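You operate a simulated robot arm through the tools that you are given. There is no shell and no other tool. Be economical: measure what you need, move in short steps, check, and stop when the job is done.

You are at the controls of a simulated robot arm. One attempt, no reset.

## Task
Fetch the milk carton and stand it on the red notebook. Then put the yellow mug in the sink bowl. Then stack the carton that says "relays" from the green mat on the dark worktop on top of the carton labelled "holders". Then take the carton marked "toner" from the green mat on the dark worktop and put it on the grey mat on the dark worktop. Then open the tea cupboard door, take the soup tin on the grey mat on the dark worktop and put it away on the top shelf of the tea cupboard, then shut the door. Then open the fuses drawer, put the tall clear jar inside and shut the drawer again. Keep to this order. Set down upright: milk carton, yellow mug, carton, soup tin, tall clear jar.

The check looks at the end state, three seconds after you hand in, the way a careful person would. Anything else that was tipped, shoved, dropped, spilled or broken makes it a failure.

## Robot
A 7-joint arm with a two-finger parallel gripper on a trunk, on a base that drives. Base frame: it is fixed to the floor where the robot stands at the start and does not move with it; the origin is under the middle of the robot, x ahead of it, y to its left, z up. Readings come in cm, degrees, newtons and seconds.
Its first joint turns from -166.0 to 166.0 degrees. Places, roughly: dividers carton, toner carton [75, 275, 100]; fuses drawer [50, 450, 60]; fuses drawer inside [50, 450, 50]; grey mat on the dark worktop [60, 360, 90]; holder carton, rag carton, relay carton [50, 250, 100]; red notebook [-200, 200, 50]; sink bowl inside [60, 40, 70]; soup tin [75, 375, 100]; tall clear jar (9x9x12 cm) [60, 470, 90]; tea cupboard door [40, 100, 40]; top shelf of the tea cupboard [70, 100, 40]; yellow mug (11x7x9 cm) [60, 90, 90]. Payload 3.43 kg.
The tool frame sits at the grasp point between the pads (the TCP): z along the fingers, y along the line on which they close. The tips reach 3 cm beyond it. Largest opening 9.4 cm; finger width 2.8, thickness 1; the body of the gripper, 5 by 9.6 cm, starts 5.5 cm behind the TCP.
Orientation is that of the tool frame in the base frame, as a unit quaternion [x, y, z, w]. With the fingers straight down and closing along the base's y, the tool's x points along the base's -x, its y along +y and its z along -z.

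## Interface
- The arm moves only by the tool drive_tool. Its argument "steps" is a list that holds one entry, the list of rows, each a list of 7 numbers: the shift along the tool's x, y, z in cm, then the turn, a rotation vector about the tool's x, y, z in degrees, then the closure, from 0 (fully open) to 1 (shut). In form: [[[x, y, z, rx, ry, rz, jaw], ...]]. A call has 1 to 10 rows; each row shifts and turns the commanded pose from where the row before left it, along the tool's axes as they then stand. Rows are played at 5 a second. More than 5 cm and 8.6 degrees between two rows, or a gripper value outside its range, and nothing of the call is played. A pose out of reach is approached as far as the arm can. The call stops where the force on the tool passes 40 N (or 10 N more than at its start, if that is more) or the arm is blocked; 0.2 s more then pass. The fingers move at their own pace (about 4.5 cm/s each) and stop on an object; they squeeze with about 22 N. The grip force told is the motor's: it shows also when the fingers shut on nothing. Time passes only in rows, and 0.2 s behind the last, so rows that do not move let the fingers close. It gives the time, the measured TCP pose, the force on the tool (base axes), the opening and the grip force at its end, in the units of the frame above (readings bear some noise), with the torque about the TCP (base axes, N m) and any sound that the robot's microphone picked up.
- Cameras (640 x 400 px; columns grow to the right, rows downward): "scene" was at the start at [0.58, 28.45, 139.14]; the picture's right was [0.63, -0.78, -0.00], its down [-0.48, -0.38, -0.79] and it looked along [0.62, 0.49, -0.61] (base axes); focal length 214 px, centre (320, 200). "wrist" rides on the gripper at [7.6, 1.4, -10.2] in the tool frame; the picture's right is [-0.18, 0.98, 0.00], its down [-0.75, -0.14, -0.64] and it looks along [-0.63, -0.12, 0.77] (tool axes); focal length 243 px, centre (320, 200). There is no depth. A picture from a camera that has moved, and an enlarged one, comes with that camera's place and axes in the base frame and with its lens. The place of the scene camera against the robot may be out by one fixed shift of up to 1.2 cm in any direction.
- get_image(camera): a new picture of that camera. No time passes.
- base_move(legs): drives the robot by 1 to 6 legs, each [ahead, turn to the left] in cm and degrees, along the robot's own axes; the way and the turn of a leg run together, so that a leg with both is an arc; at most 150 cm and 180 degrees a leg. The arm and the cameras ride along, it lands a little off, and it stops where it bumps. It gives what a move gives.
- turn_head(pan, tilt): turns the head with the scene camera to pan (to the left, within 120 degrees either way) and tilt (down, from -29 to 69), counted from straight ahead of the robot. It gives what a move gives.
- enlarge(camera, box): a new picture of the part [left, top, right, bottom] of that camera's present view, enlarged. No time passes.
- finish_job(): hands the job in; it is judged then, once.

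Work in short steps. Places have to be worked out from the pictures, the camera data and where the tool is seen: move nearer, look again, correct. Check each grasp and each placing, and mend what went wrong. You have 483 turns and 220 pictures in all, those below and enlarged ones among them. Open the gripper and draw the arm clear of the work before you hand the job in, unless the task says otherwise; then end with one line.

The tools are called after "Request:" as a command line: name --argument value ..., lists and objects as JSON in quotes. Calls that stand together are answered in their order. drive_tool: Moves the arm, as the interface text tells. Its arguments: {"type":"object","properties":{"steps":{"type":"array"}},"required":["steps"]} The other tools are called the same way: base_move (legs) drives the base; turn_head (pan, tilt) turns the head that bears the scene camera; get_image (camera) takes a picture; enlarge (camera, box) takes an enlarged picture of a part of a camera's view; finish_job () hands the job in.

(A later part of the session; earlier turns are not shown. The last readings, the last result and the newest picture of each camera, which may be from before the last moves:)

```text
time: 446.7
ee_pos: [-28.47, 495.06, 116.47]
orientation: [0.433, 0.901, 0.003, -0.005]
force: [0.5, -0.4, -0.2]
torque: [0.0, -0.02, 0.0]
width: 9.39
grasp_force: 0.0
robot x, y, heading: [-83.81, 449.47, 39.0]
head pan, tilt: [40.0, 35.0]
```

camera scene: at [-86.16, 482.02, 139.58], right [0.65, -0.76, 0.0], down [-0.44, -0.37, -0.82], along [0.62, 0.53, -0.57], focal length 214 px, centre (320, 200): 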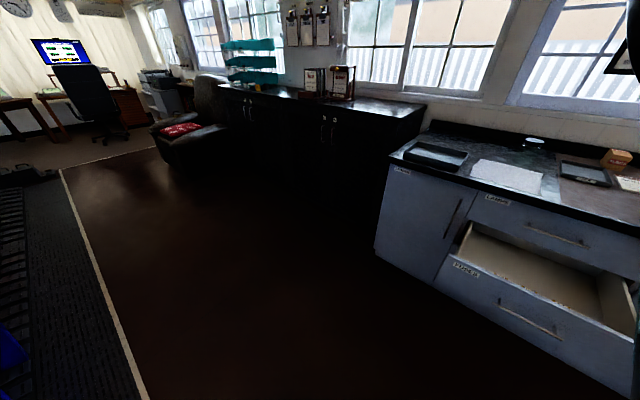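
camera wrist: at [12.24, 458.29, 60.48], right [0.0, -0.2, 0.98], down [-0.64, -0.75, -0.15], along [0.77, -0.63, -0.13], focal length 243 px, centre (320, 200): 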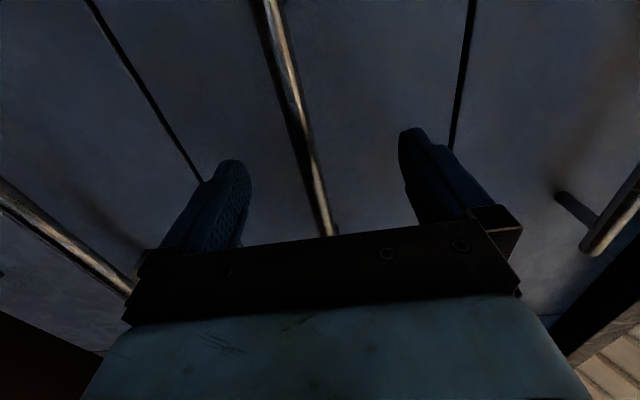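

The diagonal path would clip the drawer corner. I'll go up further first, then approach straight.

Request:
base_move --legs '[[0, 28], [65, 0]]'

Request:
base_move --legs '[[0, -34]]'

Request:
base_move --legs '[[0, -33]]'

```text
time: 451.9
ee_pos: [-30.63, 575.3, 116.58]
orientation: [0.203, 0.979, 0.002, -0.006]
force: [0.3, 0.4, 0.4]
torque: [-0.02, -0.01, 0.0]
width: 9.4
grasp_force: 0.1
robot x, y, heading: [-57.91, 509.35, 66.5]
head pan, tilt: [40.0, 35.0]
```

```text
time: 454.1
ee_pos: [2.29, 548.71, 116.67]
orientation: [0.483, 0.876, 0.005, -0.004]
force: [0.1, -0.6, -0.1]
torque: [0.03, -0.01, 0.03]
width: 9.41
grasp_force: 0.1
robot x, y, heading: [-59.79, 512.55, 32.6]
head pan, tilt: [40.0, 35.0]
```

```text
time: 456.3
ee_pos: [11.94, 509.02, 116.62]
orientation: [0.711, 0.703, 0.006, -0.003]
force: [0.6, 0.7, 0.1]
torque: [-0.01, -0.02, -0.01]
width: 9.42
grasp_force: 0.0
robot x, y, heading: [-59.63, 516.94, -0.1]
head pan, tilt: [40.0, 35.0]
```

Straight ahead 49 cm.

Request:
base_move --legs '[[47, 0]]'

Request:
turn_head --pan -40 --tilt 45

Request:
get_image --camera "scene"

Request:
get_image --camera "wrist"

```text
time: 459.1
ee_pos: [58.52, 509.41, 116.73]
orientation: [0.71, 0.704, 0.006, -0.003]
force: [0.3, -0.2, -0.6]
torque: [0.0, 0.03, 0.03]
width: 9.41
grasp_force: 0.1
robot x, y, heading: [-13.3, 516.82, 0.1]
head pan, tilt: [40.0, 35.0]
```

```text
time: 460.6
ee_pos: [58.53, 509.33, 116.83]
orientation: [0.71, 0.704, 0.006, -0.003]
force: [-0.8, 0.3, 0.3]
torque: [-0.01, 0.02, -0.01]
width: 9.38
grasp_force: 0.1
robot x, y, heading: [-13.03, 516.67, 0.4]
head pan, tilt: [-40.0, 45.0]
```

```text
71 pictures are left
camera scene: at [-13.07, 534.93, 138.1], right [-0.64, -0.77, 0.0], down [-0.54, 0.45, -0.71], along [0.54, -0.45, -0.71], focal length 214 px, centre (320, 200)
```

scene: 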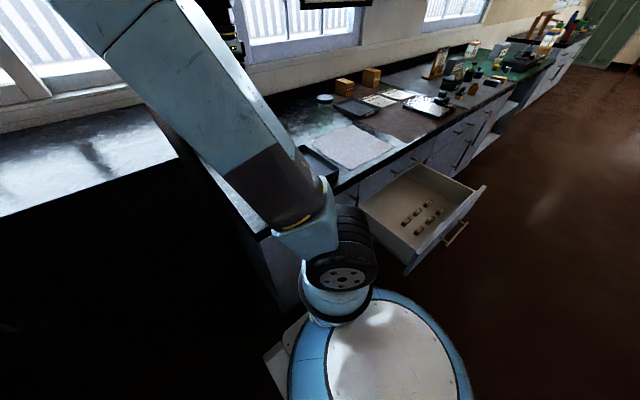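

```text
70 pictures are left
camera wrist: at [59.9, 516.81, 127.17], right [0.98, -0.19, 0.0], down [-0.15, -0.76, 0.63], along [-0.12, -0.62, -0.77], focal length 243 px, centre (320, 200)
```

wrist: 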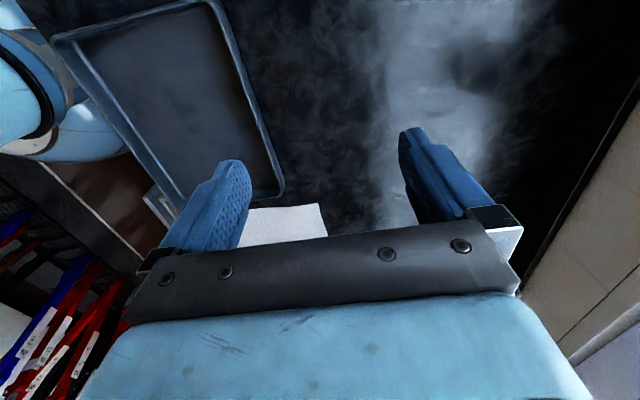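

The drawer contains fuses; zoom for a free place.

Request:
enlarge --camera "scene" --box '[330, 150, 500, 280]'

```text
3.08 times, centred on (415, 215) of scene
camera zoom: at [-13.07, 534.93, 138.1], right [-0.64, -0.77, 0.0], down [-0.54, 0.45, -0.71], along [0.54, -0.45, -0.71], focal length 660 px, centre (28, 154)
```

zoom: 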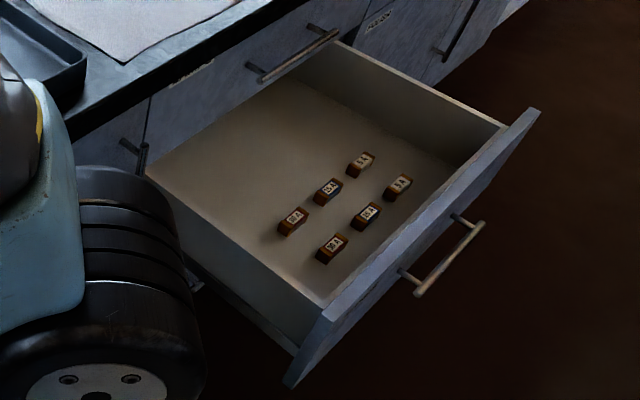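

Free area in the drawer: y 462–475 on its left side; target (10,468). Now move above the jar at about (68,469).

Request:
drive_tool --steps '[[[-4.6, 1, 0, 0, 0, 0, 0], [-4.6, 1, 0, 0, 0, 0, 0], [-4.6, 1, 0, 0, 0, 0, 0], [-4.6, 1, 0, 0, 0, 0, 0], [-4.6, 1, 0, 0, 0, 0, 0], [-4.6, 1, 0, 0, 0, 0, 0], [-4.6, 1, 0, 0, 0, 0, 0], [0, 0, 0, 0, 0, 0, 0]]]'

Request:
get_image --camera "wrist"

```text
time: 462.4
ee_pos: [63.28, 486.23, 116.52]
orientation: [0.71, 0.704, 0.005, -0.003]
force: [0.2, -0.3, 0.1]
torque: [0.01, 0.02, 0.02]
width: 9.4
grasp_force: 0.0
out of reach, approached as far as the arm can: row 6, 7
robot x, y, heading: [-13.13, 516.87, 0.3]
head pan, tilt: [-40.0, 45.0]
```

```text
68 pictures are left
camera wrist: at [64.67, 493.76, 126.9], right [0.98, -0.19, 0.0], down [-0.15, -0.76, 0.63], along [-0.12, -0.62, -0.77], focal length 243 px, centre (320, 200)
```

wrist: 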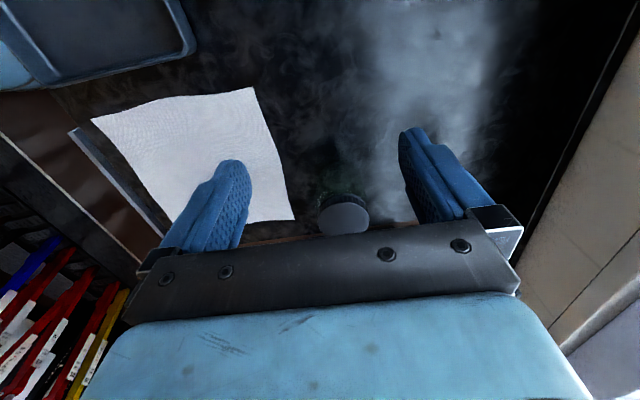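

Jar lid centre ≈(63.3,469). A wrist limit interferes, so rotate the tool back 45° (jar is round), then move over it.

Request:
drive_tool --steps '[[[0, 0, 0, 0, 0, -8.5, 0], [0, 0, 0, 0, 0, -8.5, 0], [0, 0, 0, 0, 0, -8.5, 0], [0, 0, 0, 0, 0, -8.5, 0], [0, 0, 0, 0, 0, -8.5, 0], [0, 0, 0, 0, 0, -4, 0], [0, 0, 0, 0, 0, 0, 0]]]'

```text
time: 464.1
ee_pos: [63.28, 486.17, 116.39]
orientation: [0.374, 0.927, 0.006, -0.002]
force: [-0.1, 0.7, 0.1]
torque: [-0.01, 0.03, 0.02]
width: 9.42
grasp_force: 0.0
robot x, y, heading: [-13.38, 516.69, 0.5]
head pan, tilt: [-40.0, 45.0]
```

Request:
drive_tool --steps '[[[-2.95, -3.06, 0, 0, 0, 0, 0], [-2.95, -3.06, 0, 0, 0, 0, 0], [-2.95, -3.06, 0, 0, 0, 0, 0], [-2.95, -3.06, 0, 0, 0, 0, 0], [0, 0, 4, 0, 0, 0, 0], [0, 0, 0, 0, 0, 0, 0]]]'

Request:
get_image --camera "wrist"

```text
time: 465.4
ee_pos: [63.62, 485.92, 112.51]
orientation: [0.374, 0.927, 0.006, -0.001]
force: [-0.7, 0.7, 0.9]
torque: [0.0, 0.01, -0.01]
width: 9.4
grasp_force: 0.1
out of reach, approached as far as the arm can: row 1, 2, 3, 4
robot x, y, heading: [-13.26, 516.8, 0.1]
head pan, tilt: [-40.0, 45.0]
```

```text
67 pictures are left
camera wrist: at [59.11, 492.14, 122.96], right [0.82, 0.58, 0.01], down [0.44, -0.63, 0.64], along [0.37, -0.51, -0.77], focal length 243 px, centre (320, 200)
```

wrist: 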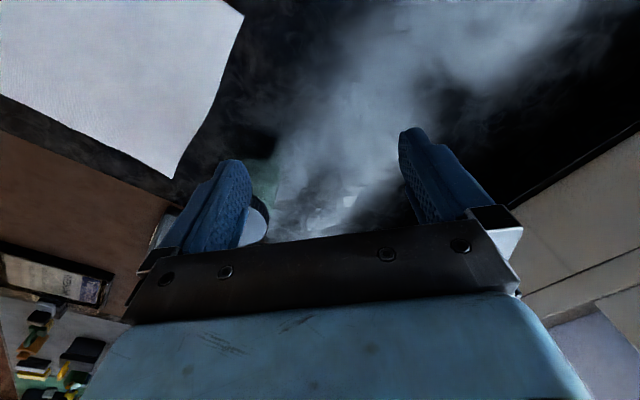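

Still limited; look at the arm's posture.

Request:
get_image --camera "scene"

```text
66 pictures are left
camera scene: at [-13.05, 534.92, 138.1], right [-0.64, -0.77, 0.0], down [-0.54, 0.45, -0.71], along [0.54, -0.45, -0.71], focal length 214 px, centre (320, 200)
```

scene: 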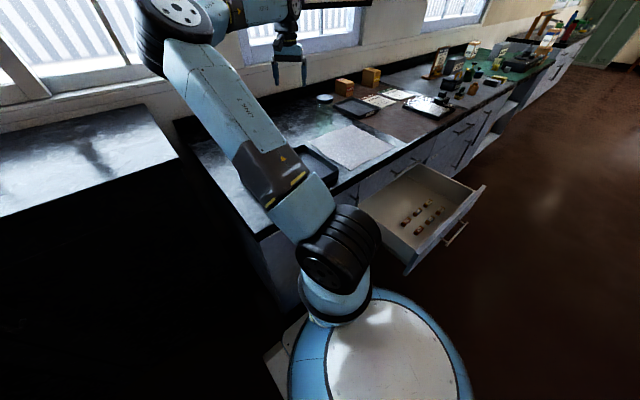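

The elbow hangs to the left and hits a limit. Rotate the tool further back to neutral yaw and try moving again.

Request:
drive_tool --steps '[[[0, 0, -2, 0, 0, -8.5, 0], [0, 0, -2, 0, 0, -8.5, 0], [0, 0, 0, 0, 0, -8.5, 0], [0, 0, 0, 0, 0, -8.5, 0], [0, 0, 0, 0, 0, -8.5, 0], [0, 0, 0, 0, 0, -1.4, 0], [0, 0, 0, 0, 0, 0, 0]]]'

Request:
drive_tool --steps '[[[0, -4, 0, 0, 0, 0, 0], [0, -4, 0, 0, 0, 0, 0], [0, 0, 0, 0, 0, 0, 0]]]'

Request:
get_image --camera "scene"

```text
time: 467.1
ee_pos: [63.43, 485.79, 116.6]
orientation: [0.0, 1.0, 0.006, 0.002]
force: [0.6, -0.2, 0.2]
torque: [-0.03, -0.01, 0.0]
width: 9.4
grasp_force: 0.1
robot x, y, heading: [-12.8, 516.94, 0.1]
head pan, tilt: [-40.0, 45.0]
```

```text
time: 467.9
ee_pos: [63.49, 485.74, 116.61]
orientation: [0.001, 1.0, 0.006, 0.002]
force: [0.9, -0.1, 0.5]
torque: [0.0, -0.02, -0.03]
width: 9.4
grasp_force: 0.0
out of reach, approached as far as the arm can: row 1, 2
robot x, y, heading: [-13.07, 516.51, 0.2]
head pan, tilt: [-40.0, 45.0]
```

```text
65 pictures are left
camera scene: at [-13.05, 534.92, 138.1], right [-0.64, -0.77, 0.0], down [-0.54, 0.45, -0.71], along [0.54, -0.45, -0.71], focal length 214 px, centre (320, 200)
```

scene: 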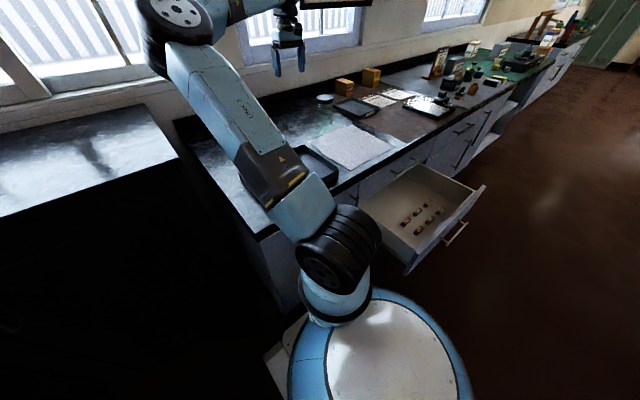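

The wrist took an awkward branch when I pitched from the rolled pose. I'll retrace: rotate +90, pitch back to horizontal, unroll, then pitch down normally.

Request:
drive_tool --steps '[[[4.5, 0, 0, 0, 0, 8.5, 0], [0, 0, 0, 0, 0, 8.5, 0], [0, 0, 0, 0, 0, 8.5, 0], [0, 0, 0, 0, 0, 8.5, 0], [0, 0, 0, 0, 0, 8.5, 0], [0, 0, 0, 0, 0, 8.5, 0], [0, 0, 0, 0, 0, 8.5, 0], [0, 0, 0, 0, 0, 8.5, 0], [0, 0, 0, 0, 0, 8.5, 0], [0, -4, 0, 0, 0, 8.5, 0]]]'

Request:
drive_tool --steps '[[[0, -4, 0, 0, 0, 5, 0], [0, -4, 0, -8.5, 0, 0, 0], [0, 0, 0, -8.5, 0, 0, 0], [0, 0, 0, -8.5, 0, 0, 0], [0, 0, 0, -8.5, 0, 0, 0], [0, 0, 0, -8.5, 0, 0, 0], [0, 0, 0, -8.5, 0, 0, 0], [0, 0, 0, -8.5, 0, 0, 0], [0, 0, 0, -8.5, 0, 0, 0], [0, 0, 0, -8.5, 0, 0, 0]]]'

Request:
drive_tool --steps '[[[0, 0, 0, -8.5, 0, 0, 0], [0, 0, 0, -5, 0, 0, 0], [0, 0, 0, 0, 0, -8.5, 0], [0, 0, 0, 0, 0, -8.5, 0], [0, 0, 0, 0, 0, -8.5, 0], [0, 0, 0, 0, 0, -8.5, 0], [0, 0, 0, 0, 0, -8.5, 0], [0, 0, 0, 0, 0, -8.5, 0], [0, 0, 0, 0, 0, -8.5, 0], [0, 0, 0, 0, 0, -8.5, 0]]]'

Request:
get_image --camera "scene"

```text
time: 470.1
ee_pos: [55.14, 484.91, 116.53]
orientation: [0.676, 0.736, 0.006, -0.003]
force: [0.1, 0.1, -0.9]
torque: [0.0, 0.06, 0.0]
width: 9.43
grasp_force: 0.0
robot x, y, heading: [-12.89, 517.01, 0.1]
head pan, tilt: [-40.0, 45.0]
```

```text
time: 472.2
ee_pos: [47.16, 484.49, 116.65]
orientation: [0.558, 0.551, 0.441, 0.436]
force: [-0.2, 0.0, 0.0]
torque: [0.03, 0.04, 0.0]
width: 9.39
grasp_force: 0.1
robot x, y, heading: [-12.93, 516.74, 0.4]
head pan, tilt: [-40.0, 45.0]
```

```text
time: 474.4
ee_pos: [47.13, 484.46, 116.56]
orientation: [0.139, 0.692, 0.138, 0.695]
force: [-0.1, 0.6, 0.9]
torque: [-0.03, -0.04, 0.04]
width: 9.41
grasp_force: 0.2
robot x, y, heading: [-13.04, 516.98, 0.2]
head pan, tilt: [-40.0, 45.0]
```

```text
64 pictures are left
camera scene: at [-13.1, 534.92, 138.1], right [-0.64, -0.77, 0.0], down [-0.54, 0.45, -0.71], along [0.54, -0.45, -0.71], focal length 214 px, centre (320, 200)
```

scene: 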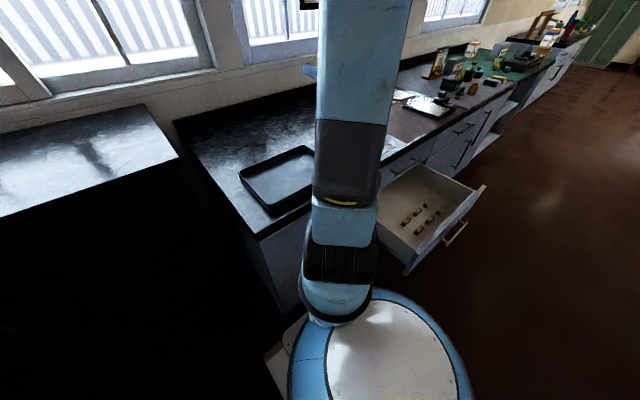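

The elbow is upright again. Finish the unroll and pitch down normally.

Request:
drive_tool --steps '[[[0, 0, 0, 0, 0, -8.5, 0], [0, 0, 0, 0, 0, -8.5, 0], [0, 0, 0, 0, 0, -5, 0], [0, 0, 0, 0, 8.5, 0, 0], [0, 0, 0, 0, 8.5, 0, 0], [0, 0, 0, 0, 8.5, 0, 0], [0, 0, 0, 0, 8.5, 0, 0], [0, 0, 0, 0, 8.5, 0, 0], [0, 0, 0, 0, 8.5, 0, 0], [0, 0, 0, 0, 8.5, 0, 0]]]'

Request:
drive_tool --steps '[[[0, 0, 0, 0, 8.5, 0, 0], [0, 0, 0, 0, 8.5, 0, 0], [0, 0, 0, 0, 8.5, 0, 0], [0, 0, 0, 0, 5, 0, 0], [-4, -3.8, 0, 0, 0, 0, 0], [-4, -3.8, 0, 0, 0, 0, 0], [-4, -3.8, 0, 0, 0, 0, 0], [-3.5, -3.8, 0, 0, 0, 0, 0], [0, 0, 0, 0, 0, 0, 0]]]'

Request:
get_image --camera "wrist"

Request:
get_image --camera "scene"

```text
time: 476.6
ee_pos: [47.18, 484.48, 116.58]
orientation: [0.003, 0.964, 0.005, 0.264]
force: [-0.4, 0.5, 0.8]
torque: [-0.01, 0.0, -0.02]
width: 9.4
grasp_force: 0.1
robot x, y, heading: [-12.78, 517.02, 0.2]
head pan, tilt: [-40.0, 45.0]
```

```text
refused: row 5 steps farther than a row can; nothing moved
```

```text
63 pictures are left
camera wrist: at [35.27, 485.95, 121.6], right [0.16, 0.98, 0.11], down [0.32, -0.15, 0.93], along [0.93, -0.12, -0.34], focal length 243 px, centre (320, 200)
```

wrist: 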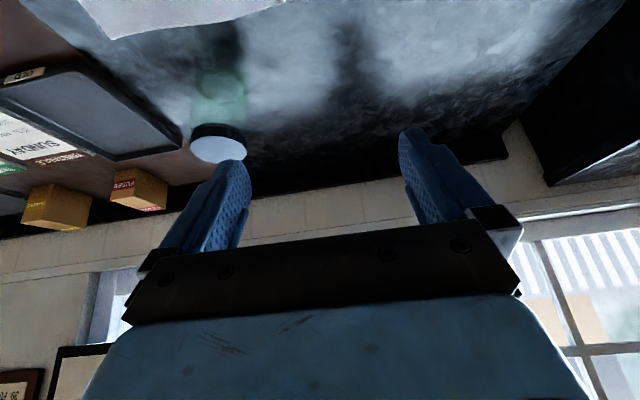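

```text
62 pictures are left
camera scene: at [-13.12, 534.92, 138.1], right [-0.64, -0.77, 0.0], down [-0.54, 0.45, -0.71], along [0.54, -0.45, -0.71], focal length 214 px, centre (320, 200)
```

scene: 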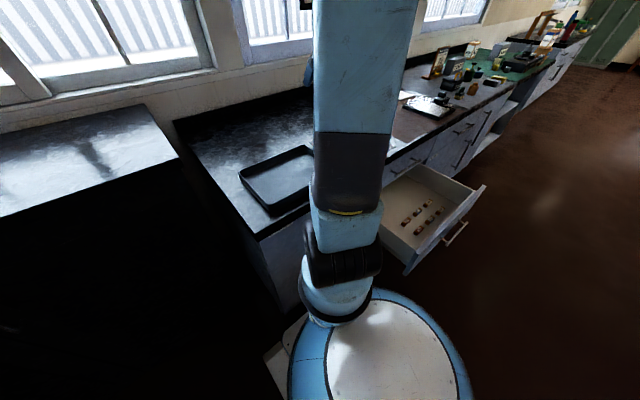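

Request:
drive_tool --steps '[[[0, 0, 0, 0, 8.5, 0, 0], [0, 0, 0, 0, 8.5, 0, 0], [0, 0, 0, 0, 8.5, 0, 0], [0, 0, 0, 0, 5, 0, 0], [-3.2, -3.1, 0, 0, 0, 0, 0], [-3.2, -3.1, 0, 0, 0, 0, 0], [-3.2, -3.1, 0, 0, 0, 0, 0], [-3.2, -3.1, 0, 0, 0, 0, 0], [-3.2, -3.1, 0, 0, 0, 0, 0], [0, 0, 0, 0, 0, 0, 0]]]'

Request:
get_image --camera "wrist"

```text
time: 478.9
ee_pos: [63.17, 468.85, 116.25]
orientation: [0.001, 1.0, 0.006, 0.002]
force: [-0.6, 0.4, 0.3]
torque: [0.0, 0.02, 0.01]
width: 9.38
grasp_force: 0.0
robot x, y, heading: [-13.01, 516.55, -0.0]
head pan, tilt: [-40.0, 45.0]
```

```text
61 pictures are left
camera wrist: at [55.45, 470.28, 126.67], right [0.19, 0.98, 0.01], down [0.75, -0.15, 0.64], along [0.63, -0.11, -0.77], focal length 243 px, centre (320, 200)
```

wrist: 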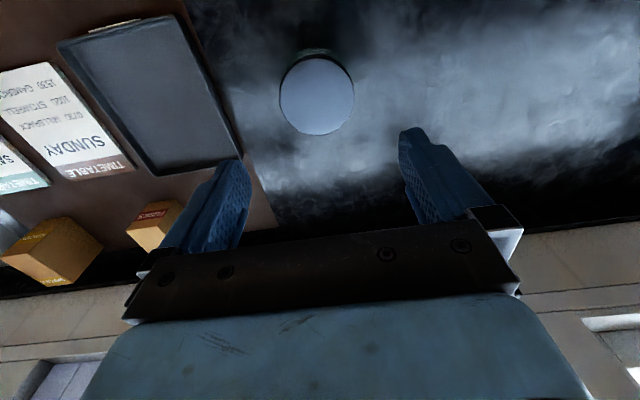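

Lid centre ≈(63.0,468.9), Ø≈7.5 — right below the tool. Descend so the tips straddle the lid.

Request:
drive_tool --steps '[[[0.15, 0, 4, 0, 0, 0, 0], [0, 0, 4, 0, 0, 0, 0], [0, 0, 3, 0, 0, 0, 0], [0, 0, 2, 0, 0, 0, 0], [0, 0, 0, 0, 0, 0, 0]]]'

Request:
get_image --camera "wrist"

Request:
enlarge --camera "scene" --box '[240, 40, 400, 160]'

```text
time: 480.1
ee_pos: [63.04, 469.12, 103.27]
orientation: [0.001, 1.0, 0.006, 0.002]
force: [-0.4, -0.4, -0.4]
torque: [0.01, 0.03, -0.03]
width: 9.39
grasp_force: 0.1
robot x, y, heading: [-12.68, 516.53, 0.5]
head pan, tilt: [-40.0, 45.0]
```

```text
60 pictures are left
camera wrist: at [55.28, 470.54, 113.61], right [0.19, 0.98, 0.01], down [0.75, -0.15, 0.64], along [0.63, -0.11, -0.77], focal length 243 px, centre (320, 200)
```

wrist: 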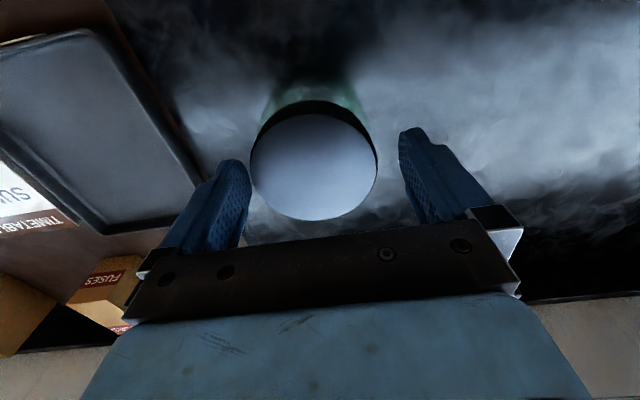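

```text
3.33 times, centred on (320, 100) of scene
camera zoom: at [-13.06, 534.92, 138.1], right [-0.64, -0.77, 0.0], down [-0.54, 0.45, -0.71], along [0.54, -0.45, -0.71], focal length 715 px, centre (320, 533)
```

zoom: 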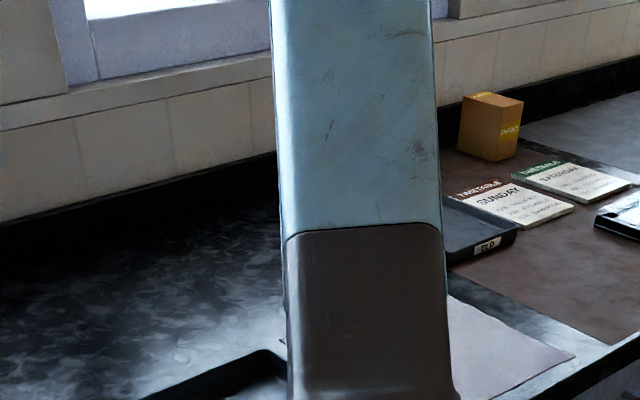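

Lid top z≈101.3. Descend 2.5 cm more and close.

Request:
drive_tool --steps '[[[0.2, -0.25, 1, 0, 0, 0, 0], [0, 0, 1, 0, 0, 0, 0], [0, 0, 0.5, 0, 0, 0, 0], [0, 0, 0, 0, 0, 0, 1], [0, 0, 0, 0, 0, 0, 1], [0, 0, 0, 0, 0, 0, 1], [0, 0, 0, 0, 0, 0, 1]]]'

```text
time: 481.6
ee_pos: [62.79, 468.92, 100.81]
orientation: [0.001, 1.0, 0.006, 0.002]
force: [-1.2, -0.7, -0.3]
torque: [0.0, -0.01, 0.01]
width: 8.19
grasp_force: 21.6
robot x, y, heading: [-13.28, 516.51, 0.3]
head pan, tilt: [-40.0, 45.0]
```

Gripped at 8.2 cm. Lift gently and check.

Request:
drive_tool --steps '[[[0, 0, -1, 0, 0, 0, 1], [0, 0, -3, 0, 0, 0, 1], [0, 0, -4, 0, 0, 0, 1], [0, 0, -4, 0, 0, 0, 1], [0, 0, 0, 0, 0, 0, 1]]]'

Request:
get_image --camera "wrist"

```text
time: 482.9
ee_pos: [62.82, 469.02, 112.92]
orientation: [0.002, 1.0, 0.006, 0.002]
force: [-0.9, -0.1, -3.0]
torque: [-0.04, 0.02, 0.01]
width: 8.19
grasp_force: 21.9
robot x, y, heading: [-13.15, 516.86, 0.1]
head pan, tilt: [-40.0, 45.0]
```

```text
58 pictures are left
camera wrist: at [55.09, 470.2, 123.24], right [0.19, 0.98, 0.01], down [0.75, -0.15, 0.64], along [0.63, -0.11, -0.77], focal length 243 px, centre (320, 200)
```

wrist: 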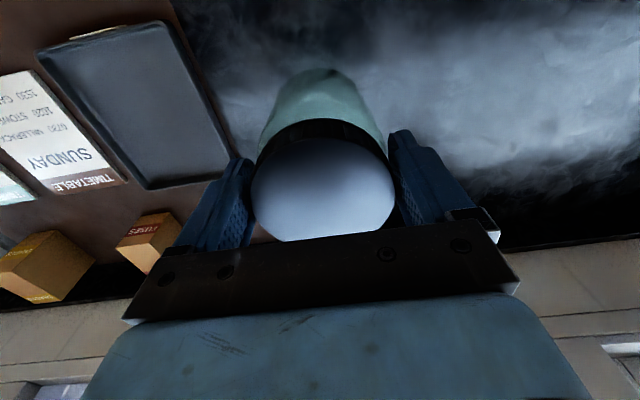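

Jar lifted cleanly (3 N). Back the base 52 cm so the jar comes over the drawer at x≈10.

Request:
base_move --legs '[[-52, 0]]'

Request:
get_image --camera "wrist"

Request:
get_image --camera "scene"

```text
time: 485.9
ee_pos: [10.59, 468.58, 112.71]
orientation: [0.002, 1.0, 0.006, 0.001]
force: [-0.4, -0.1, -3.1]
torque: [-0.01, 0.01, -0.03]
width: 8.18
grasp_force: 21.7
robot x, y, heading: [-65.28, 516.63, 0.1]
head pan, tilt: [-40.0, 45.0]
```

```text
57 pictures are left
camera wrist: at [2.95, 469.97, 123.2], right [0.19, 0.98, 0.01], down [0.75, -0.15, 0.64], along [0.63, -0.11, -0.77], focal length 243 px, centre (320, 200)
```

wrist: 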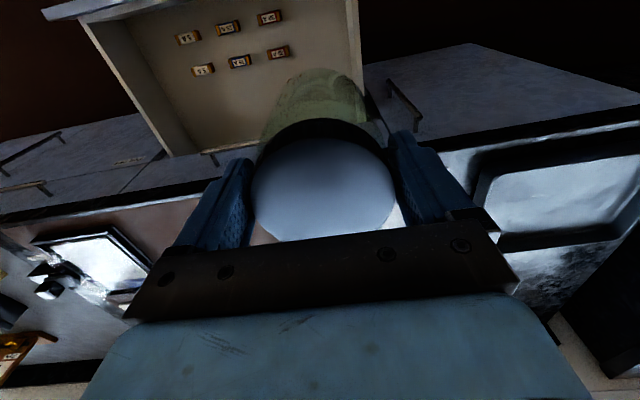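

```text
56 pictures are left
camera scene: at [-65.12, 534.76, 138.1], right [-0.64, -0.77, 0.0], down [-0.54, 0.45, -0.71], along [0.54, -0.45, -0.71], focal length 214 px, centre (320, 200)
```

scene: 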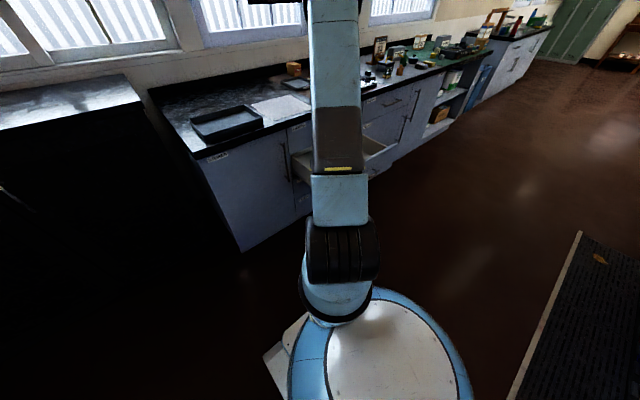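

Good: the jar fits between fuses (y<462) and wall (y≈475). Lower to z≈70.

Request:
drive_tool --steps '[[[0, -0.3, 4.7, 0, 0, 0, 1], [0, 0, 4.7, 0, 0, 0, 1], [0, 0, 4.7, 0, 0, 0, 1], [0, 0, 4.7, 0, 0, 0, 1], [0, 0, 4.7, 0, 0, 0, 1], [0, 0, 4.7, 0, 0, 0, 1], [0, 0, 4.7, 0, 0, 0, 1], [0, 0, 4.7, 0, 0, 0, 1], [0, 0, 4, 0, 0, 0, 1], [0, 0, 0, 0, 0, 0, 1]]]'

Request:
get_image --camera "wrist"

```text
time: 488.1
ee_pos: [10.74, 468.87, 71.35]
orientation: [0.002, 1.0, 0.006, 0.002]
force: [0.1, -0.8, -3.4]
torque: [0.02, 0.03, -0.01]
width: 8.18
grasp_force: 21.6
robot x, y, heading: [-65.09, 516.85, 0.3]
head pan, tilt: [-40.0, 45.0]
```

```text
55 pictures are left
camera wrist: at [3.04, 470.16, 81.61], right [0.19, 0.98, 0.01], down [0.75, -0.15, 0.64], along [0.63, -0.11, -0.77], focal length 243 px, centre (320, 200)
```

wrist: 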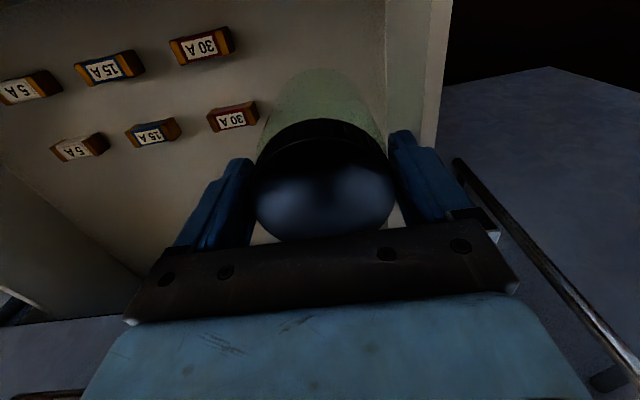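

Shift 0.4 cm away from the wall and lower in small steps to contact.

Request:
drive_tool --steps '[[[0, -0.4, 2, 0, 0, 0, 1], [0, 0, 1.5, 0, 0, 0, 1], [0, 0, 1, 0, 0, 0, 1], [0, 0, 0, 0, 0, 0, 1]]]'

Request:
drive_tool --steps '[[[0, 0, 0.5, 0, 0, 0, 1], [0, 0, 0.5, 0, 0, 0, 1], [0, 0, 0, 0, 0, 0, 1]]]'

Request:
drive_tool --steps '[[[0, 0, 0.5, 0, 0, 0, 1], [0, 0, 0, 0, 0, 0, 1]]]'

```text
time: 489.1
ee_pos: [10.83, 468.53, 66.79]
orientation: [0.001, 1.0, 0.006, 0.002]
force: [0.1, -0.1, -3.5]
torque: [0.01, -0.01, 0.0]
width: 8.16
grasp_force: 21.5
robot x, y, heading: [-65.18, 516.32, 0.0]
head pan, tilt: [-40.0, 45.0]
```

```text
time: 489.9
ee_pos: [10.78, 468.45, 65.81]
orientation: [0.001, 1.0, 0.006, 0.003]
force: [-0.1, 0.0, -3.7]
torque: [-0.01, 0.01, 0.0]
width: 8.19
grasp_force: 21.8
robot x, y, heading: [-65.16, 516.44, 0.1]
head pan, tilt: [-40.0, 45.0]
```

```text
time: 490.5
ee_pos: [10.7, 468.5, 65.26]
orientation: [0.001, 1.0, 0.006, 0.002]
force: [-0.9, -0.1, -3.7]
torque: [0.0, -0.02, 0.01]
width: 8.17
grasp_force: 21.7
robot x, y, heading: [-65.46, 516.41, 0.0]
head pan, tilt: [-40.0, 45.0]
```

Request:
drive_tool --steps '[[[0, 0, 0.5, 0, 0, 0, 1], [0, 0, 0, 0, 0, 0, 1]]]'

Request:
drive_tool --steps '[[[0, 0, 0.4, 0, 0, 0, 1], [0, 0, 0, 0, 0, 0, 1]]]'

Request:
drive_tool --steps '[[[0, 0, 0.4, 0, 0, 0, 1], [0, 0, 0, 0, 0, 0, 1]]]'

```text
time: 491.1
ee_pos: [10.83, 468.33, 64.82]
orientation: [0.001, 1.0, 0.006, 0.001]
force: [0.8, 0.2, -2.2]
torque: [0.0, 0.07, 0.0]
width: 8.18
grasp_force: 21.7
robot x, y, heading: [-65.42, 516.55, 0.1]
head pan, tilt: [-40.0, 45.0]
```

```text
time: 491.7
ee_pos: [10.92, 468.54, 64.34]
orientation: [0.002, 1.0, 0.006, 0.002]
force: [0.3, 0.5, -2.8]
torque: [0.0, -0.02, -0.01]
width: 8.16
grasp_force: 22.0
robot x, y, heading: [-65.31, 516.69, 0.3]
head pan, tilt: [-40.0, 45.0]
```

```text
time: 492.3
ee_pos: [10.81, 468.47, 63.95]
orientation: [0.002, 1.0, 0.006, 0.003]
force: [0.6, 0.5, -2.8]
torque: [0.01, 0.01, -0.04]
width: 8.18
grasp_force: 21.3
robot x, y, heading: [-65.15, 516.9, -0.1]
head pan, tilt: [-40.0, 45.0]
```

Request:
drive_tool --steps '[[[0, 0, 0.4, 0, 0, 0, 1], [0, 0, 0, 0, 0, 0, 1]]]'

Request:
drive_tool --steps '[[[0, 0, 0.4, 0, 0, 0, 1], [0, 0, 0, 0, 0, 0, 1]]]'

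Request:
drive_tool --steps '[[[0, 0, 0.3, 0, 0, 0, 1], [0, 0, 0, 0, 0, 0, 1]]]'

```text
time: 492.9
ee_pos: [10.74, 468.5, 63.66]
orientation: [0.002, 1.0, 0.006, 0.003]
force: [-0.5, 1.9, 11.2]
torque: [0.33, 0.31, 0.0]
width: 8.17
grasp_force: 21.6
robot x, y, heading: [-65.28, 516.54, -0.0]
head pan, tilt: [-40.0, 45.0]
```

```text
time: 493.5
ee_pos: [10.86, 468.48, 63.44]
orientation: [0.002, 1.0, 0.005, 0.003]
force: [1.1, 1.3, 17.7]
torque: [0.0, -0.16, 0.03]
width: 8.18
grasp_force: 22.3
robot x, y, heading: [-65.0, 516.64, 0.1]
head pan, tilt: [-40.0, 45.0]
```

```text
time: 494.1
ee_pos: [10.79, 468.59, 63.04]
orientation: [0.001, 1.0, 0.006, 0.002]
force: [0.4, -2.1, 16.5]
torque: [-0.22, 0.0, 0.0]
width: 8.17
grasp_force: 22.1
robot x, y, heading: [-65.54, 516.83, 0.3]
head pan, tilt: [-40.0, 45.0]
```

Seated on the drawer floor. Open slightly (to ~9 cm) and lift straight up.

Request:
drive_tool --steps '[[[0, 0, -0.3, 0, 0, 0, 1], [0, 0, 0, 0, 0, 0, 0.04], [0, 0, 0, 0, 0, 0, 0.04], [0, 0, 0, 0, 0, 0, 0.04], [0, 0, -1, 0, 0, 0, 0.04], [0, 0, -3, 0, 0, 0, 0.04], [0, 0, -4, 0, 0, 0, 0.04], [0, 0, -4.5, 0, 0, 0, 0.04], [0, 0, -4.5, 0, 0, 0, 0], [0, 0, 0, 0, 0, 0, 0]]]'

Request:
get_image --camera "wrist"

```text
time: 496.3
ee_pos: [10.77, 468.2, 80.36]
orientation: [0.001, 1.0, 0.006, 0.001]
force: [0.5, 0.5, 0.2]
torque: [-0.01, 0.02, 0.01]
width: 9.39
grasp_force: 0.0
robot x, y, heading: [-65.45, 516.43, 0.1]
head pan, tilt: [-40.0, 45.0]
```

```text
54 pictures are left
camera wrist: at [3.11, 469.64, 90.7], right [0.19, 0.98, 0.01], down [0.75, -0.15, 0.64], along [0.63, -0.11, -0.77], focal length 243 px, centre (320, 200)
```

wrist: 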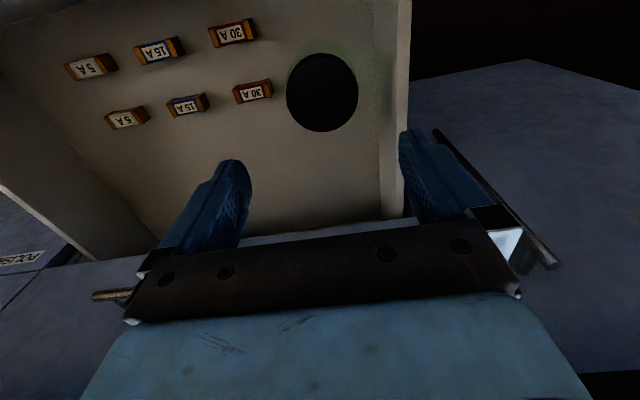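

Jar stands in the drawer. Raise the arm and bring it in front of the robot, back off.

Request:
drive_tool --steps '[[[0, 0, -4.8, 0, 0, 0, 0], [0, 0, -4.8, 0, 0, 0, 0], [0, 0, -4.8, 0, 0, 0, 0], [0, 0, -4.8, 0, 0, 0, 0], [0, 0, -4.8, 0, 0, 0, 0], [0, 4.8, 0, 0, 0, 0, 0.5], [0, 4.8, 0, 0, 0, 0, 1], [0, 4.8, 0, 0, 0, 0, 1], [0, 4.8, 0, 0, 0, 0, 1], [0, 4.8, 0, 0, 0, 0, 1]]]'

Request:
drive_tool --steps '[[[0, 4.8, 0, 0, 0, 0, 1], [0, 4.8, 0, 0, 0, 0, 1], [0, 4.8, 0, 0, 0, 0, 1], [0, 0, 0, 0, 0, 0, 1]]]'

Request:
base_move --legs '[[-32, 0], [0, -44]]'

Request:
base_move --legs '[[0, -44]]'

```text
time: 498.5
ee_pos: [10.66, 492.02, 104.72]
orientation: [0.003, 1.0, 0.006, 0.002]
force: [0.4, -0.7, -0.2]
torque: [0.01, 0.03, -0.02]
width: 0.0
grasp_force: 9.3
robot x, y, heading: [-65.32, 516.67, 0.1]
head pan, tilt: [-40.0, 45.0]
```

```text
time: 499.5
ee_pos: [10.69, 506.48, 104.85]
orientation: [0.002, 1.0, 0.007, 0.001]
force: [1.0, -0.6, -0.6]
torque: [0.03, 0.01, -0.01]
width: 0.0
grasp_force: 22.3
robot x, y, heading: [-65.27, 516.81, 0.1]
head pan, tilt: [-40.0, 45.0]
```

```text
time: 503.9
ee_pos: [-49.41, 456.79, 104.82]
orientation: [0.375, 0.927, 0.005, 0.003]
force: [0.5, 0.5, -0.2]
torque: [0.02, -0.03, 0.0]
width: 0.0
grasp_force: 22.2
robot x, y, heading: [-93.36, 520.56, -43.4]
head pan, tilt: [-40.0, 45.0]
```

```text
time: 506.6
ee_pos: [-106.84, 443.95, 104.81]
orientation: [0.699, 0.715, 0.003, 0.005]
force: [-0.7, -0.7, 0.2]
torque: [-0.02, -0.1, -0.01]
width: 0.01
grasp_force: 22.3
robot x, y, heading: [-88.02, 520.68, -87.5]
head pan, tilt: [-40.0, 45.0]
```

Drive down and turn to face the drawer squarely.

Request:
base_move --legs '[[58, 0], [0, 44]]'

Request:
base_move --legs '[[0, 43.5]]'

Request:
turn_head --pan 0 --tilt 40

Request:
get_image --camera "scene"

```text
time: 512.2
ee_pos: [-45.16, 394.78, 104.87]
orientation: [0.375, 0.927, 0.005, 0.004]
force: [1.8, 0.3, 0.1]
torque: [-0.01, 0.01, 0.02]
width: 0.0
grasp_force: 22.2
robot x, y, heading: [-89.03, 458.8, -43.2]
head pan, tilt: [-40.0, 45.0]
```

```text
time: 514.9
ee_pos: [-13.32, 442.51, 104.92]
orientation: [0.006, 1.0, 0.006, 0.001]
force: [0.4, -0.6, 0.1]
torque: [0.0, 0.0, 0.0]
width: 0.02
grasp_force: 21.9
robot x, y, heading: [-89.16, 452.89, -0.1]
head pan, tilt: [-40.0, 45.0]
```

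```text
time: 515.9
ee_pos: [-13.33, 442.54, 105.04]
orientation: [0.006, 1.0, 0.006, 0.003]
force: [-0.1, 0.3, 0.2]
torque: [0.0, -0.01, -0.04]
width: 0.0
grasp_force: 22.2
robot x, y, heading: [-89.24, 453.37, 0.1]
head pan, tilt: [0.0, 40.0]
```

```text
53 pictures are left
camera scene: at [-86.54, 476.35, 138.82], right [0.0, -1.0, 0.0], down [-0.64, 0.0, -0.77], along [0.77, 0.0, -0.64], focal length 214 px, centre (320, 200)
```

scene: 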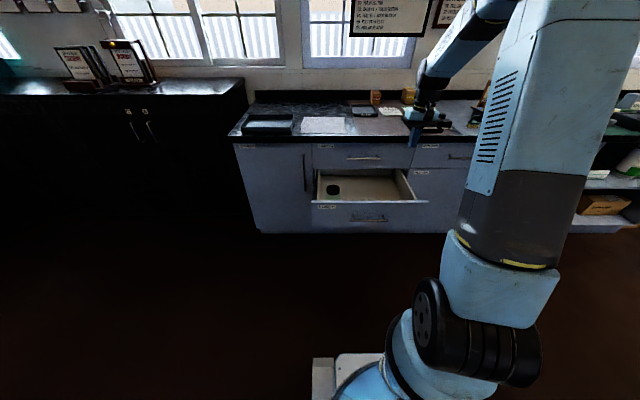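

Jar visible in the drawer. Level the tool, align to the drawer's centre (y≈451) and lower to just above the handle.

Request:
drive_tool --steps '[[[2, 2.8, 0, 0, -8.5, 0, 1], [2, 2.8, 0, 0, -8.5, 0, 1], [0, 2.8, 0, 0, -8.5, 0, 1], [0, 0, 0, 0, -8.5, 0, 1], [0, 0, 0, 0, -8.5, 0, 1], [0, 0, 0, 0, -8.5, 0, 1], [0, 0, 0, 0, -8.5, 0, 1], [0, 0, 0, 0, -8.5, 0, 1], [0, 0, 0, 0, -8.5, 0, 1], [0, 0, 0, 0, -8.5, 0, 1]]]'

Request:
drive_tool --steps '[[[0, 0, 0, 0, -5, 0, 1], [4.8, 0, 0, 0, 0, 0, 1], [4.8, 0, 0, 0, 0, 0, 1], [4.8, 0, 0, 0, 0, 0, 1], [4.8, 0, 0, 0, 0, 0, 1], [4.8, 0, 0, 0, 0, 0, 1], [4.8, 0, 0, 0, 0, 0, 1], [0, 0, 0, 0, 0, 0, 1]]]'

Request:
get_image --camera "scene"

```text
time: 518.1
ee_pos: [-17.22, 451.01, 104.85]
orientation: [0.007, 0.735, 0.002, 0.678]
force: [0.3, 0.9, 0.6]
torque: [0.03, 0.01, 0.01]
width: 0.0
grasp_force: 21.8
robot x, y, heading: [-89.32, 453.32, 0.1]
head pan, tilt: [0.0, 40.0]
```

```text
time: 519.9
ee_pos: [-16.77, 451.23, 75.99]
orientation: [0.008, 0.706, 0.001, 0.708]
force: [1.1, 0.6, 0.3]
torque: [-0.01, -0.03, 0.0]
width: 0.0
grasp_force: 21.9
out of reach, approached as far as the arm can: row 2
robot x, y, heading: [-89.04, 453.03, 0.0]
head pan, tilt: [0.0, 40.0]
```

```text
52 pictures are left
camera scene: at [-86.54, 476.35, 138.82], right [0.0, -1.0, 0.0], down [-0.64, 0.0, -0.77], along [0.77, 0.0, -0.64], focal length 214 px, centre (320, 200)
```

scene: 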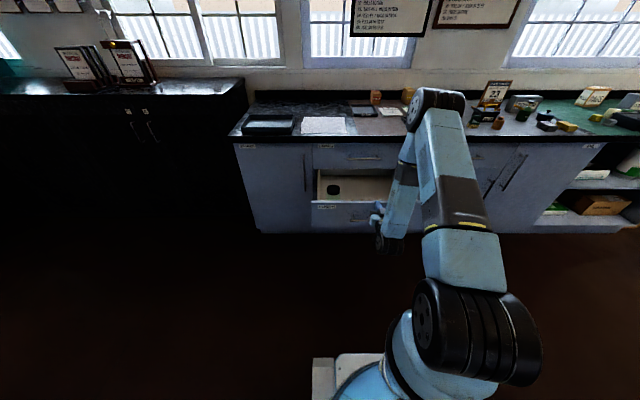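

Lower to z≈64 and push the drawer in slowly.

Request:
drive_tool --steps '[[[4, 0, 0, 0, 0, 0, 1], [4, 0, 0, 0, 0, 0, 1], [4, 0, 0, 0, 0, 0, 1], [0, 0, 3, 0, 0, 0, 1], [0, 0, 3, 0, 0, 0, 1], [0, 0, 2, 0, 0, 0, 1], [0, 0, 1.5, 0, 0, 0, 1], [0, 0, 1.5, 0, 0, 0, 1], [0, 0, 1.5, 0, 0, 0, 1], [0, 0, 0, 0, 0, 0, 1]]]'

Request:
get_image --camera "scene"

```text
time: 522.1
ee_pos: [-4.22, 451.42, 64.08]
orientation: [0.008, 0.706, 0.0, 0.708]
force: [-0.2, -0.6, 0.4]
torque: [-0.01, 0.02, -0.02]
width: 0.0
grasp_force: 21.4
robot x, y, heading: [-88.99, 452.93, -0.2]
head pan, tilt: [0.0, 40.0]
```

```text
51 pictures are left
camera scene: at [-86.52, 476.35, 138.82], right [0.0, -1.0, 0.0], down [-0.64, 0.0, -0.77], along [0.77, 0.0, -0.64], focal length 214 px, centre (320, 200)
```

scene: 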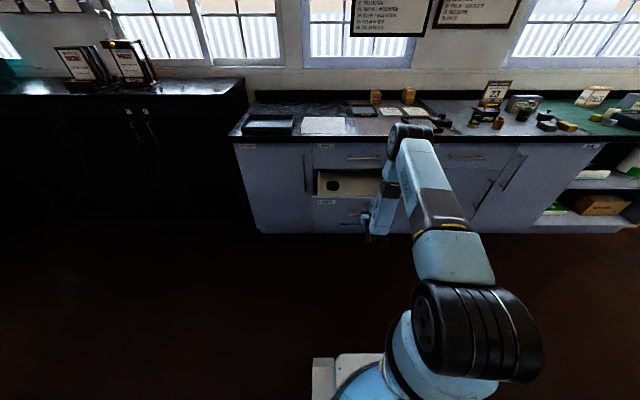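

Drawer is sliding in, jar stays put. Push 11 cm more.

Request:
drive_tool --steps '[[[0, 0, 1.2, 0, 0, 0, 1], [0, 0, 1.2, 0, 0, 0, 1], [0, 0, 1.2, 0, 0, 0, 1], [0, 0, 1.2, 0, 0, 0, 1], [0, 0, 1.2, 0, 0, 0, 1], [0, 0, 1.2, 0, 0, 0, 1], [0, 0, 1.2, 0, 0, 0, 1], [0, 0, 1.2, 0, 0, 0, 1], [0, 0, 1.2, 0, 0, 0, 1], [0, 0, 0, 0, 0, 0, 1]]]'

Request:
get_image --camera "scene"

```text
time: 524.3
ee_pos: [6.56, 451.17, 64.06]
orientation: [0.007, 0.706, 0.0, 0.708]
force: [0.0, 0.0, -0.1]
torque: [0.02, -0.01, -0.01]
width: 0.03
grasp_force: 21.2
robot x, y, heading: [-89.3, 453.09, -0.0]
head pan, tilt: [0.0, 40.0]
```

```text
50 pictures are left
camera scene: at [-86.52, 476.35, 138.82], right [0.0, -1.0, 0.0], down [-0.64, 0.0, -0.77], along [0.77, 0.0, -0.64], focal length 214 px, centre (320, 200)
```

scene: 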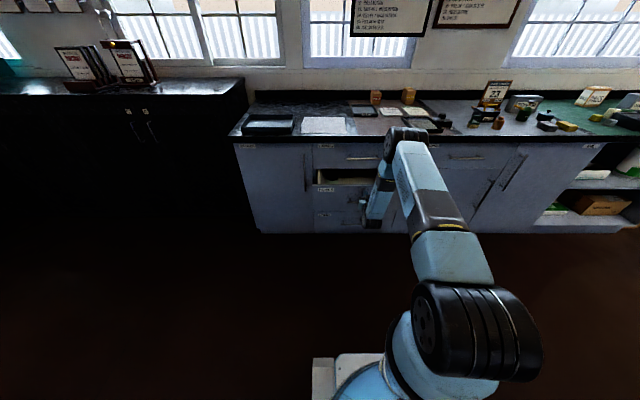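

Retract the arm 20 cm, bring the base 18 cm closer, then finish the push.

Request:
drive_tool --steps '[[[0, 0, -4.5, 0, 0, 0, 1], [0, 0, -5, 0, 0, 0, 1], [0, 0, -5, 0, 0, 0, 1], [0, 0, -5, 0, 0, 0, 1], [0, 0, 0, 0, 0, 0, 1]]]'

Request:
base_move --legs '[[18, 0]]'

Request:
drive_tool --steps '[[[0, 0, 1.5, 0, 0, 0, 1], [0, 0, 1.2, 0, 0, 0, 1], [0, 0, 1.2, 0, 0, 0, 1], [0, 0, 1.2, 0, 0, 0, 1], [0, 0, 1.2, 0, 0, 0, 1], [0, 0, 1.2, 0, 0, 0, 1], [0, 0, 1.2, 0, 0, 0, 1], [0, 0, 1.2, 0, 0, 0, 1], [0, 0, 1.2, 0, 0, 0, 1], [0, 0, 1.2, 0, 0, 0, 1]]]'

Request:
get_image --camera "scene"

```text
time: 525.5
ee_pos: [-12.91, 451.41, 64.13]
orientation: [0.007, 0.706, 0.001, 0.708]
force: [0.3, 0.4, 0.0]
torque: [0.02, 0.0, 0.02]
width: 0.0
grasp_force: 21.9
robot x, y, heading: [-88.74, 453.17, -0.3]
head pan, tilt: [0.0, 40.0]
```

```text
time: 527.1
ee_pos: [5.14, 451.09, 64.11]
orientation: [0.009, 0.706, -0.001, 0.708]
force: [-0.1, 0.1, 0.3]
torque: [-0.01, 0.02, 0.03]
width: 0.0
grasp_force: 21.7
robot x, y, heading: [-70.81, 452.78, -0.4]
head pan, tilt: [0.0, 40.0]
```

```text
time: 529.3
ee_pos: [17.58, 451.01, 64.05]
orientation: [0.009, 0.706, 0.0, 0.708]
force: [0.2, -0.2, 0.1]
torque: [0.02, -0.01, -0.01]
width: 0.0
grasp_force: 21.7
robot x, y, heading: [-70.53, 452.89, -0.3]
head pan, tilt: [0.0, 40.0]
```

```text
49 pictures are left
camera scene: at [-68.36, 476.29, 138.82], right [-0.01, -1.0, 0.0], down [-0.64, 0.0, -0.77], along [0.77, 0.0, -0.64], focal length 214 px, centre (320, 200)
```

scene: 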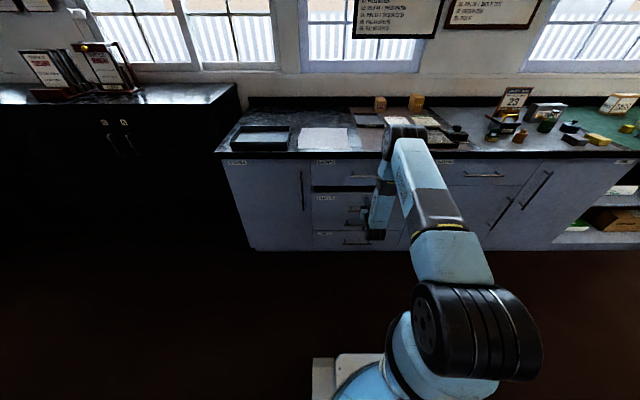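

Continue until it stops.

Request:
drive_tool --steps '[[[0, 0, 1, 0, 0, 0, 1], [0, 0, 1, 0, 0, 0, 1], [0, 0, 1, 0, 0, 0, 1], [0, 0, 1, 0, 0, 0, 1], [0, 0, 1, 0, 0, 0, 1], [0, 0, 0.7, 0, 0, 0, 1], [0, 0, 0.7, 0, 0, 0, 1], [0, 0, 0.7, 0, 0, 0, 1], [0, 0, 0.7, 0, 0, 0, 1], [0, 0, 0.7, 0, 0, 0, 1]]]'

Request:
enlarge --camera "scene" --box '[290, 130, 450, 260]'

```text
time: 531.1
ee_pos: [24.27, 450.86, 64.17]
orientation: [0.008, 0.707, 0.0, 0.708]
force: [-23.3, -0.8, 12.4]
torque: [0.0, -0.17, 0.11]
width: 0.02
grasp_force: 22.5
robot x, y, heading: [-70.91, 453.14, -0.4]
head pan, tilt: [0.0, 40.0]
stopped in row 9: the force on the tool passed its limit at 58 N (the readings are from after the stop); the commanded pose is now the measured one
```

```text
3.08 times, centred on (370, 195) of scene
camera zoom: at [-68.53, 476.29, 138.82], right [-0.01, -1.0, 0.0], down [-0.64, 0.0, -0.77], along [0.77, 0.0, -0.64], focal length 660 px, centre (166, 215)
```

zoom: 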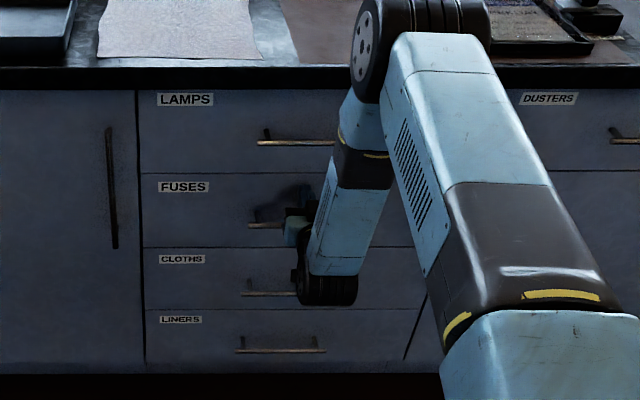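

Drawer is shut (firm stop). Withdraw, open the gripper, and take a check picture.

Request:
drive_tool --steps '[[[0, 0, -4, 0, 0, 0, 1], [0, 0, -5, 0, 0, 0, 0.5], [0, 0, -5, 0, 0, 0, 0], [0, 0, -4, 0, 0, 0, 0], [0, 0, 0, 0, 0, 0, 0]]]'

Request:
base_move --legs '[[-30, 0]]'

Request:
get_image --camera "scene"

Request:
enlarge --camera "scene" --box '[230, 80, 430, 230]'

```text
time: 532.3
ee_pos: [6.48, 450.99, 64.16]
orientation: [0.009, 0.707, 0.0, 0.707]
force: [0.1, 0.1, -0.9]
torque: [-0.01, 0.01, -0.01]
width: 8.51
grasp_force: 0.0
robot x, y, heading: [-70.96, 453.08, -0.3]
head pan, tilt: [0.0, 40.0]
```

```text
time: 534.4
ee_pos: [-24.07, 451.36, 64.21]
orientation: [0.008, 0.707, 0.001, 0.707]
force: [0.7, -0.2, -0.3]
torque: [-0.03, -0.02, -0.03]
width: 9.39
grasp_force: 0.0
robot x, y, heading: [-101.63, 453.29, -0.5]
head pan, tilt: [0.0, 40.0]
```

```text
47 pictures are left
camera scene: at [-98.92, 476.45, 138.82], right [0.0, -1.0, 0.0], down [-0.64, 0.0, -0.77], along [0.77, 0.0, -0.64], focal length 214 px, centre (320, 200)
```

scene: 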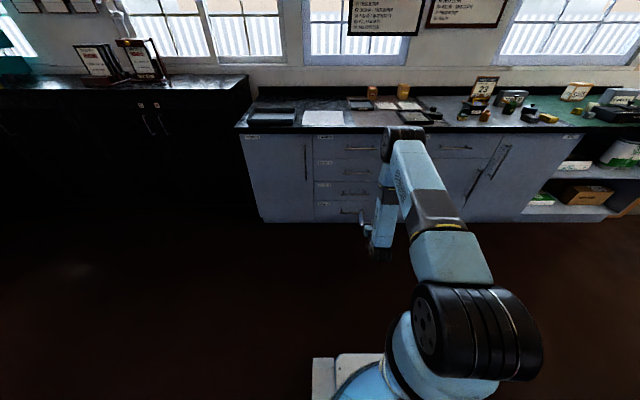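

```text
2.67 times, centred on (330, 155) of scene
camera zoom: at [-98.92, 476.45, 138.82], right [0.0, -1.0, 0.0], down [-0.64, 0.0, -0.77], along [0.77, 0.0, -0.64], focal length 572 px, centre (293, 320)
```

zoom: 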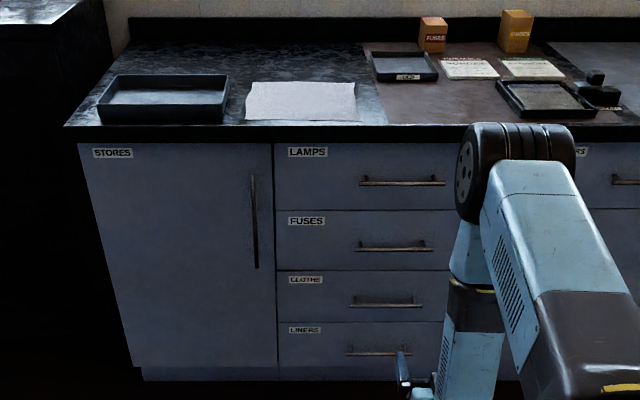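

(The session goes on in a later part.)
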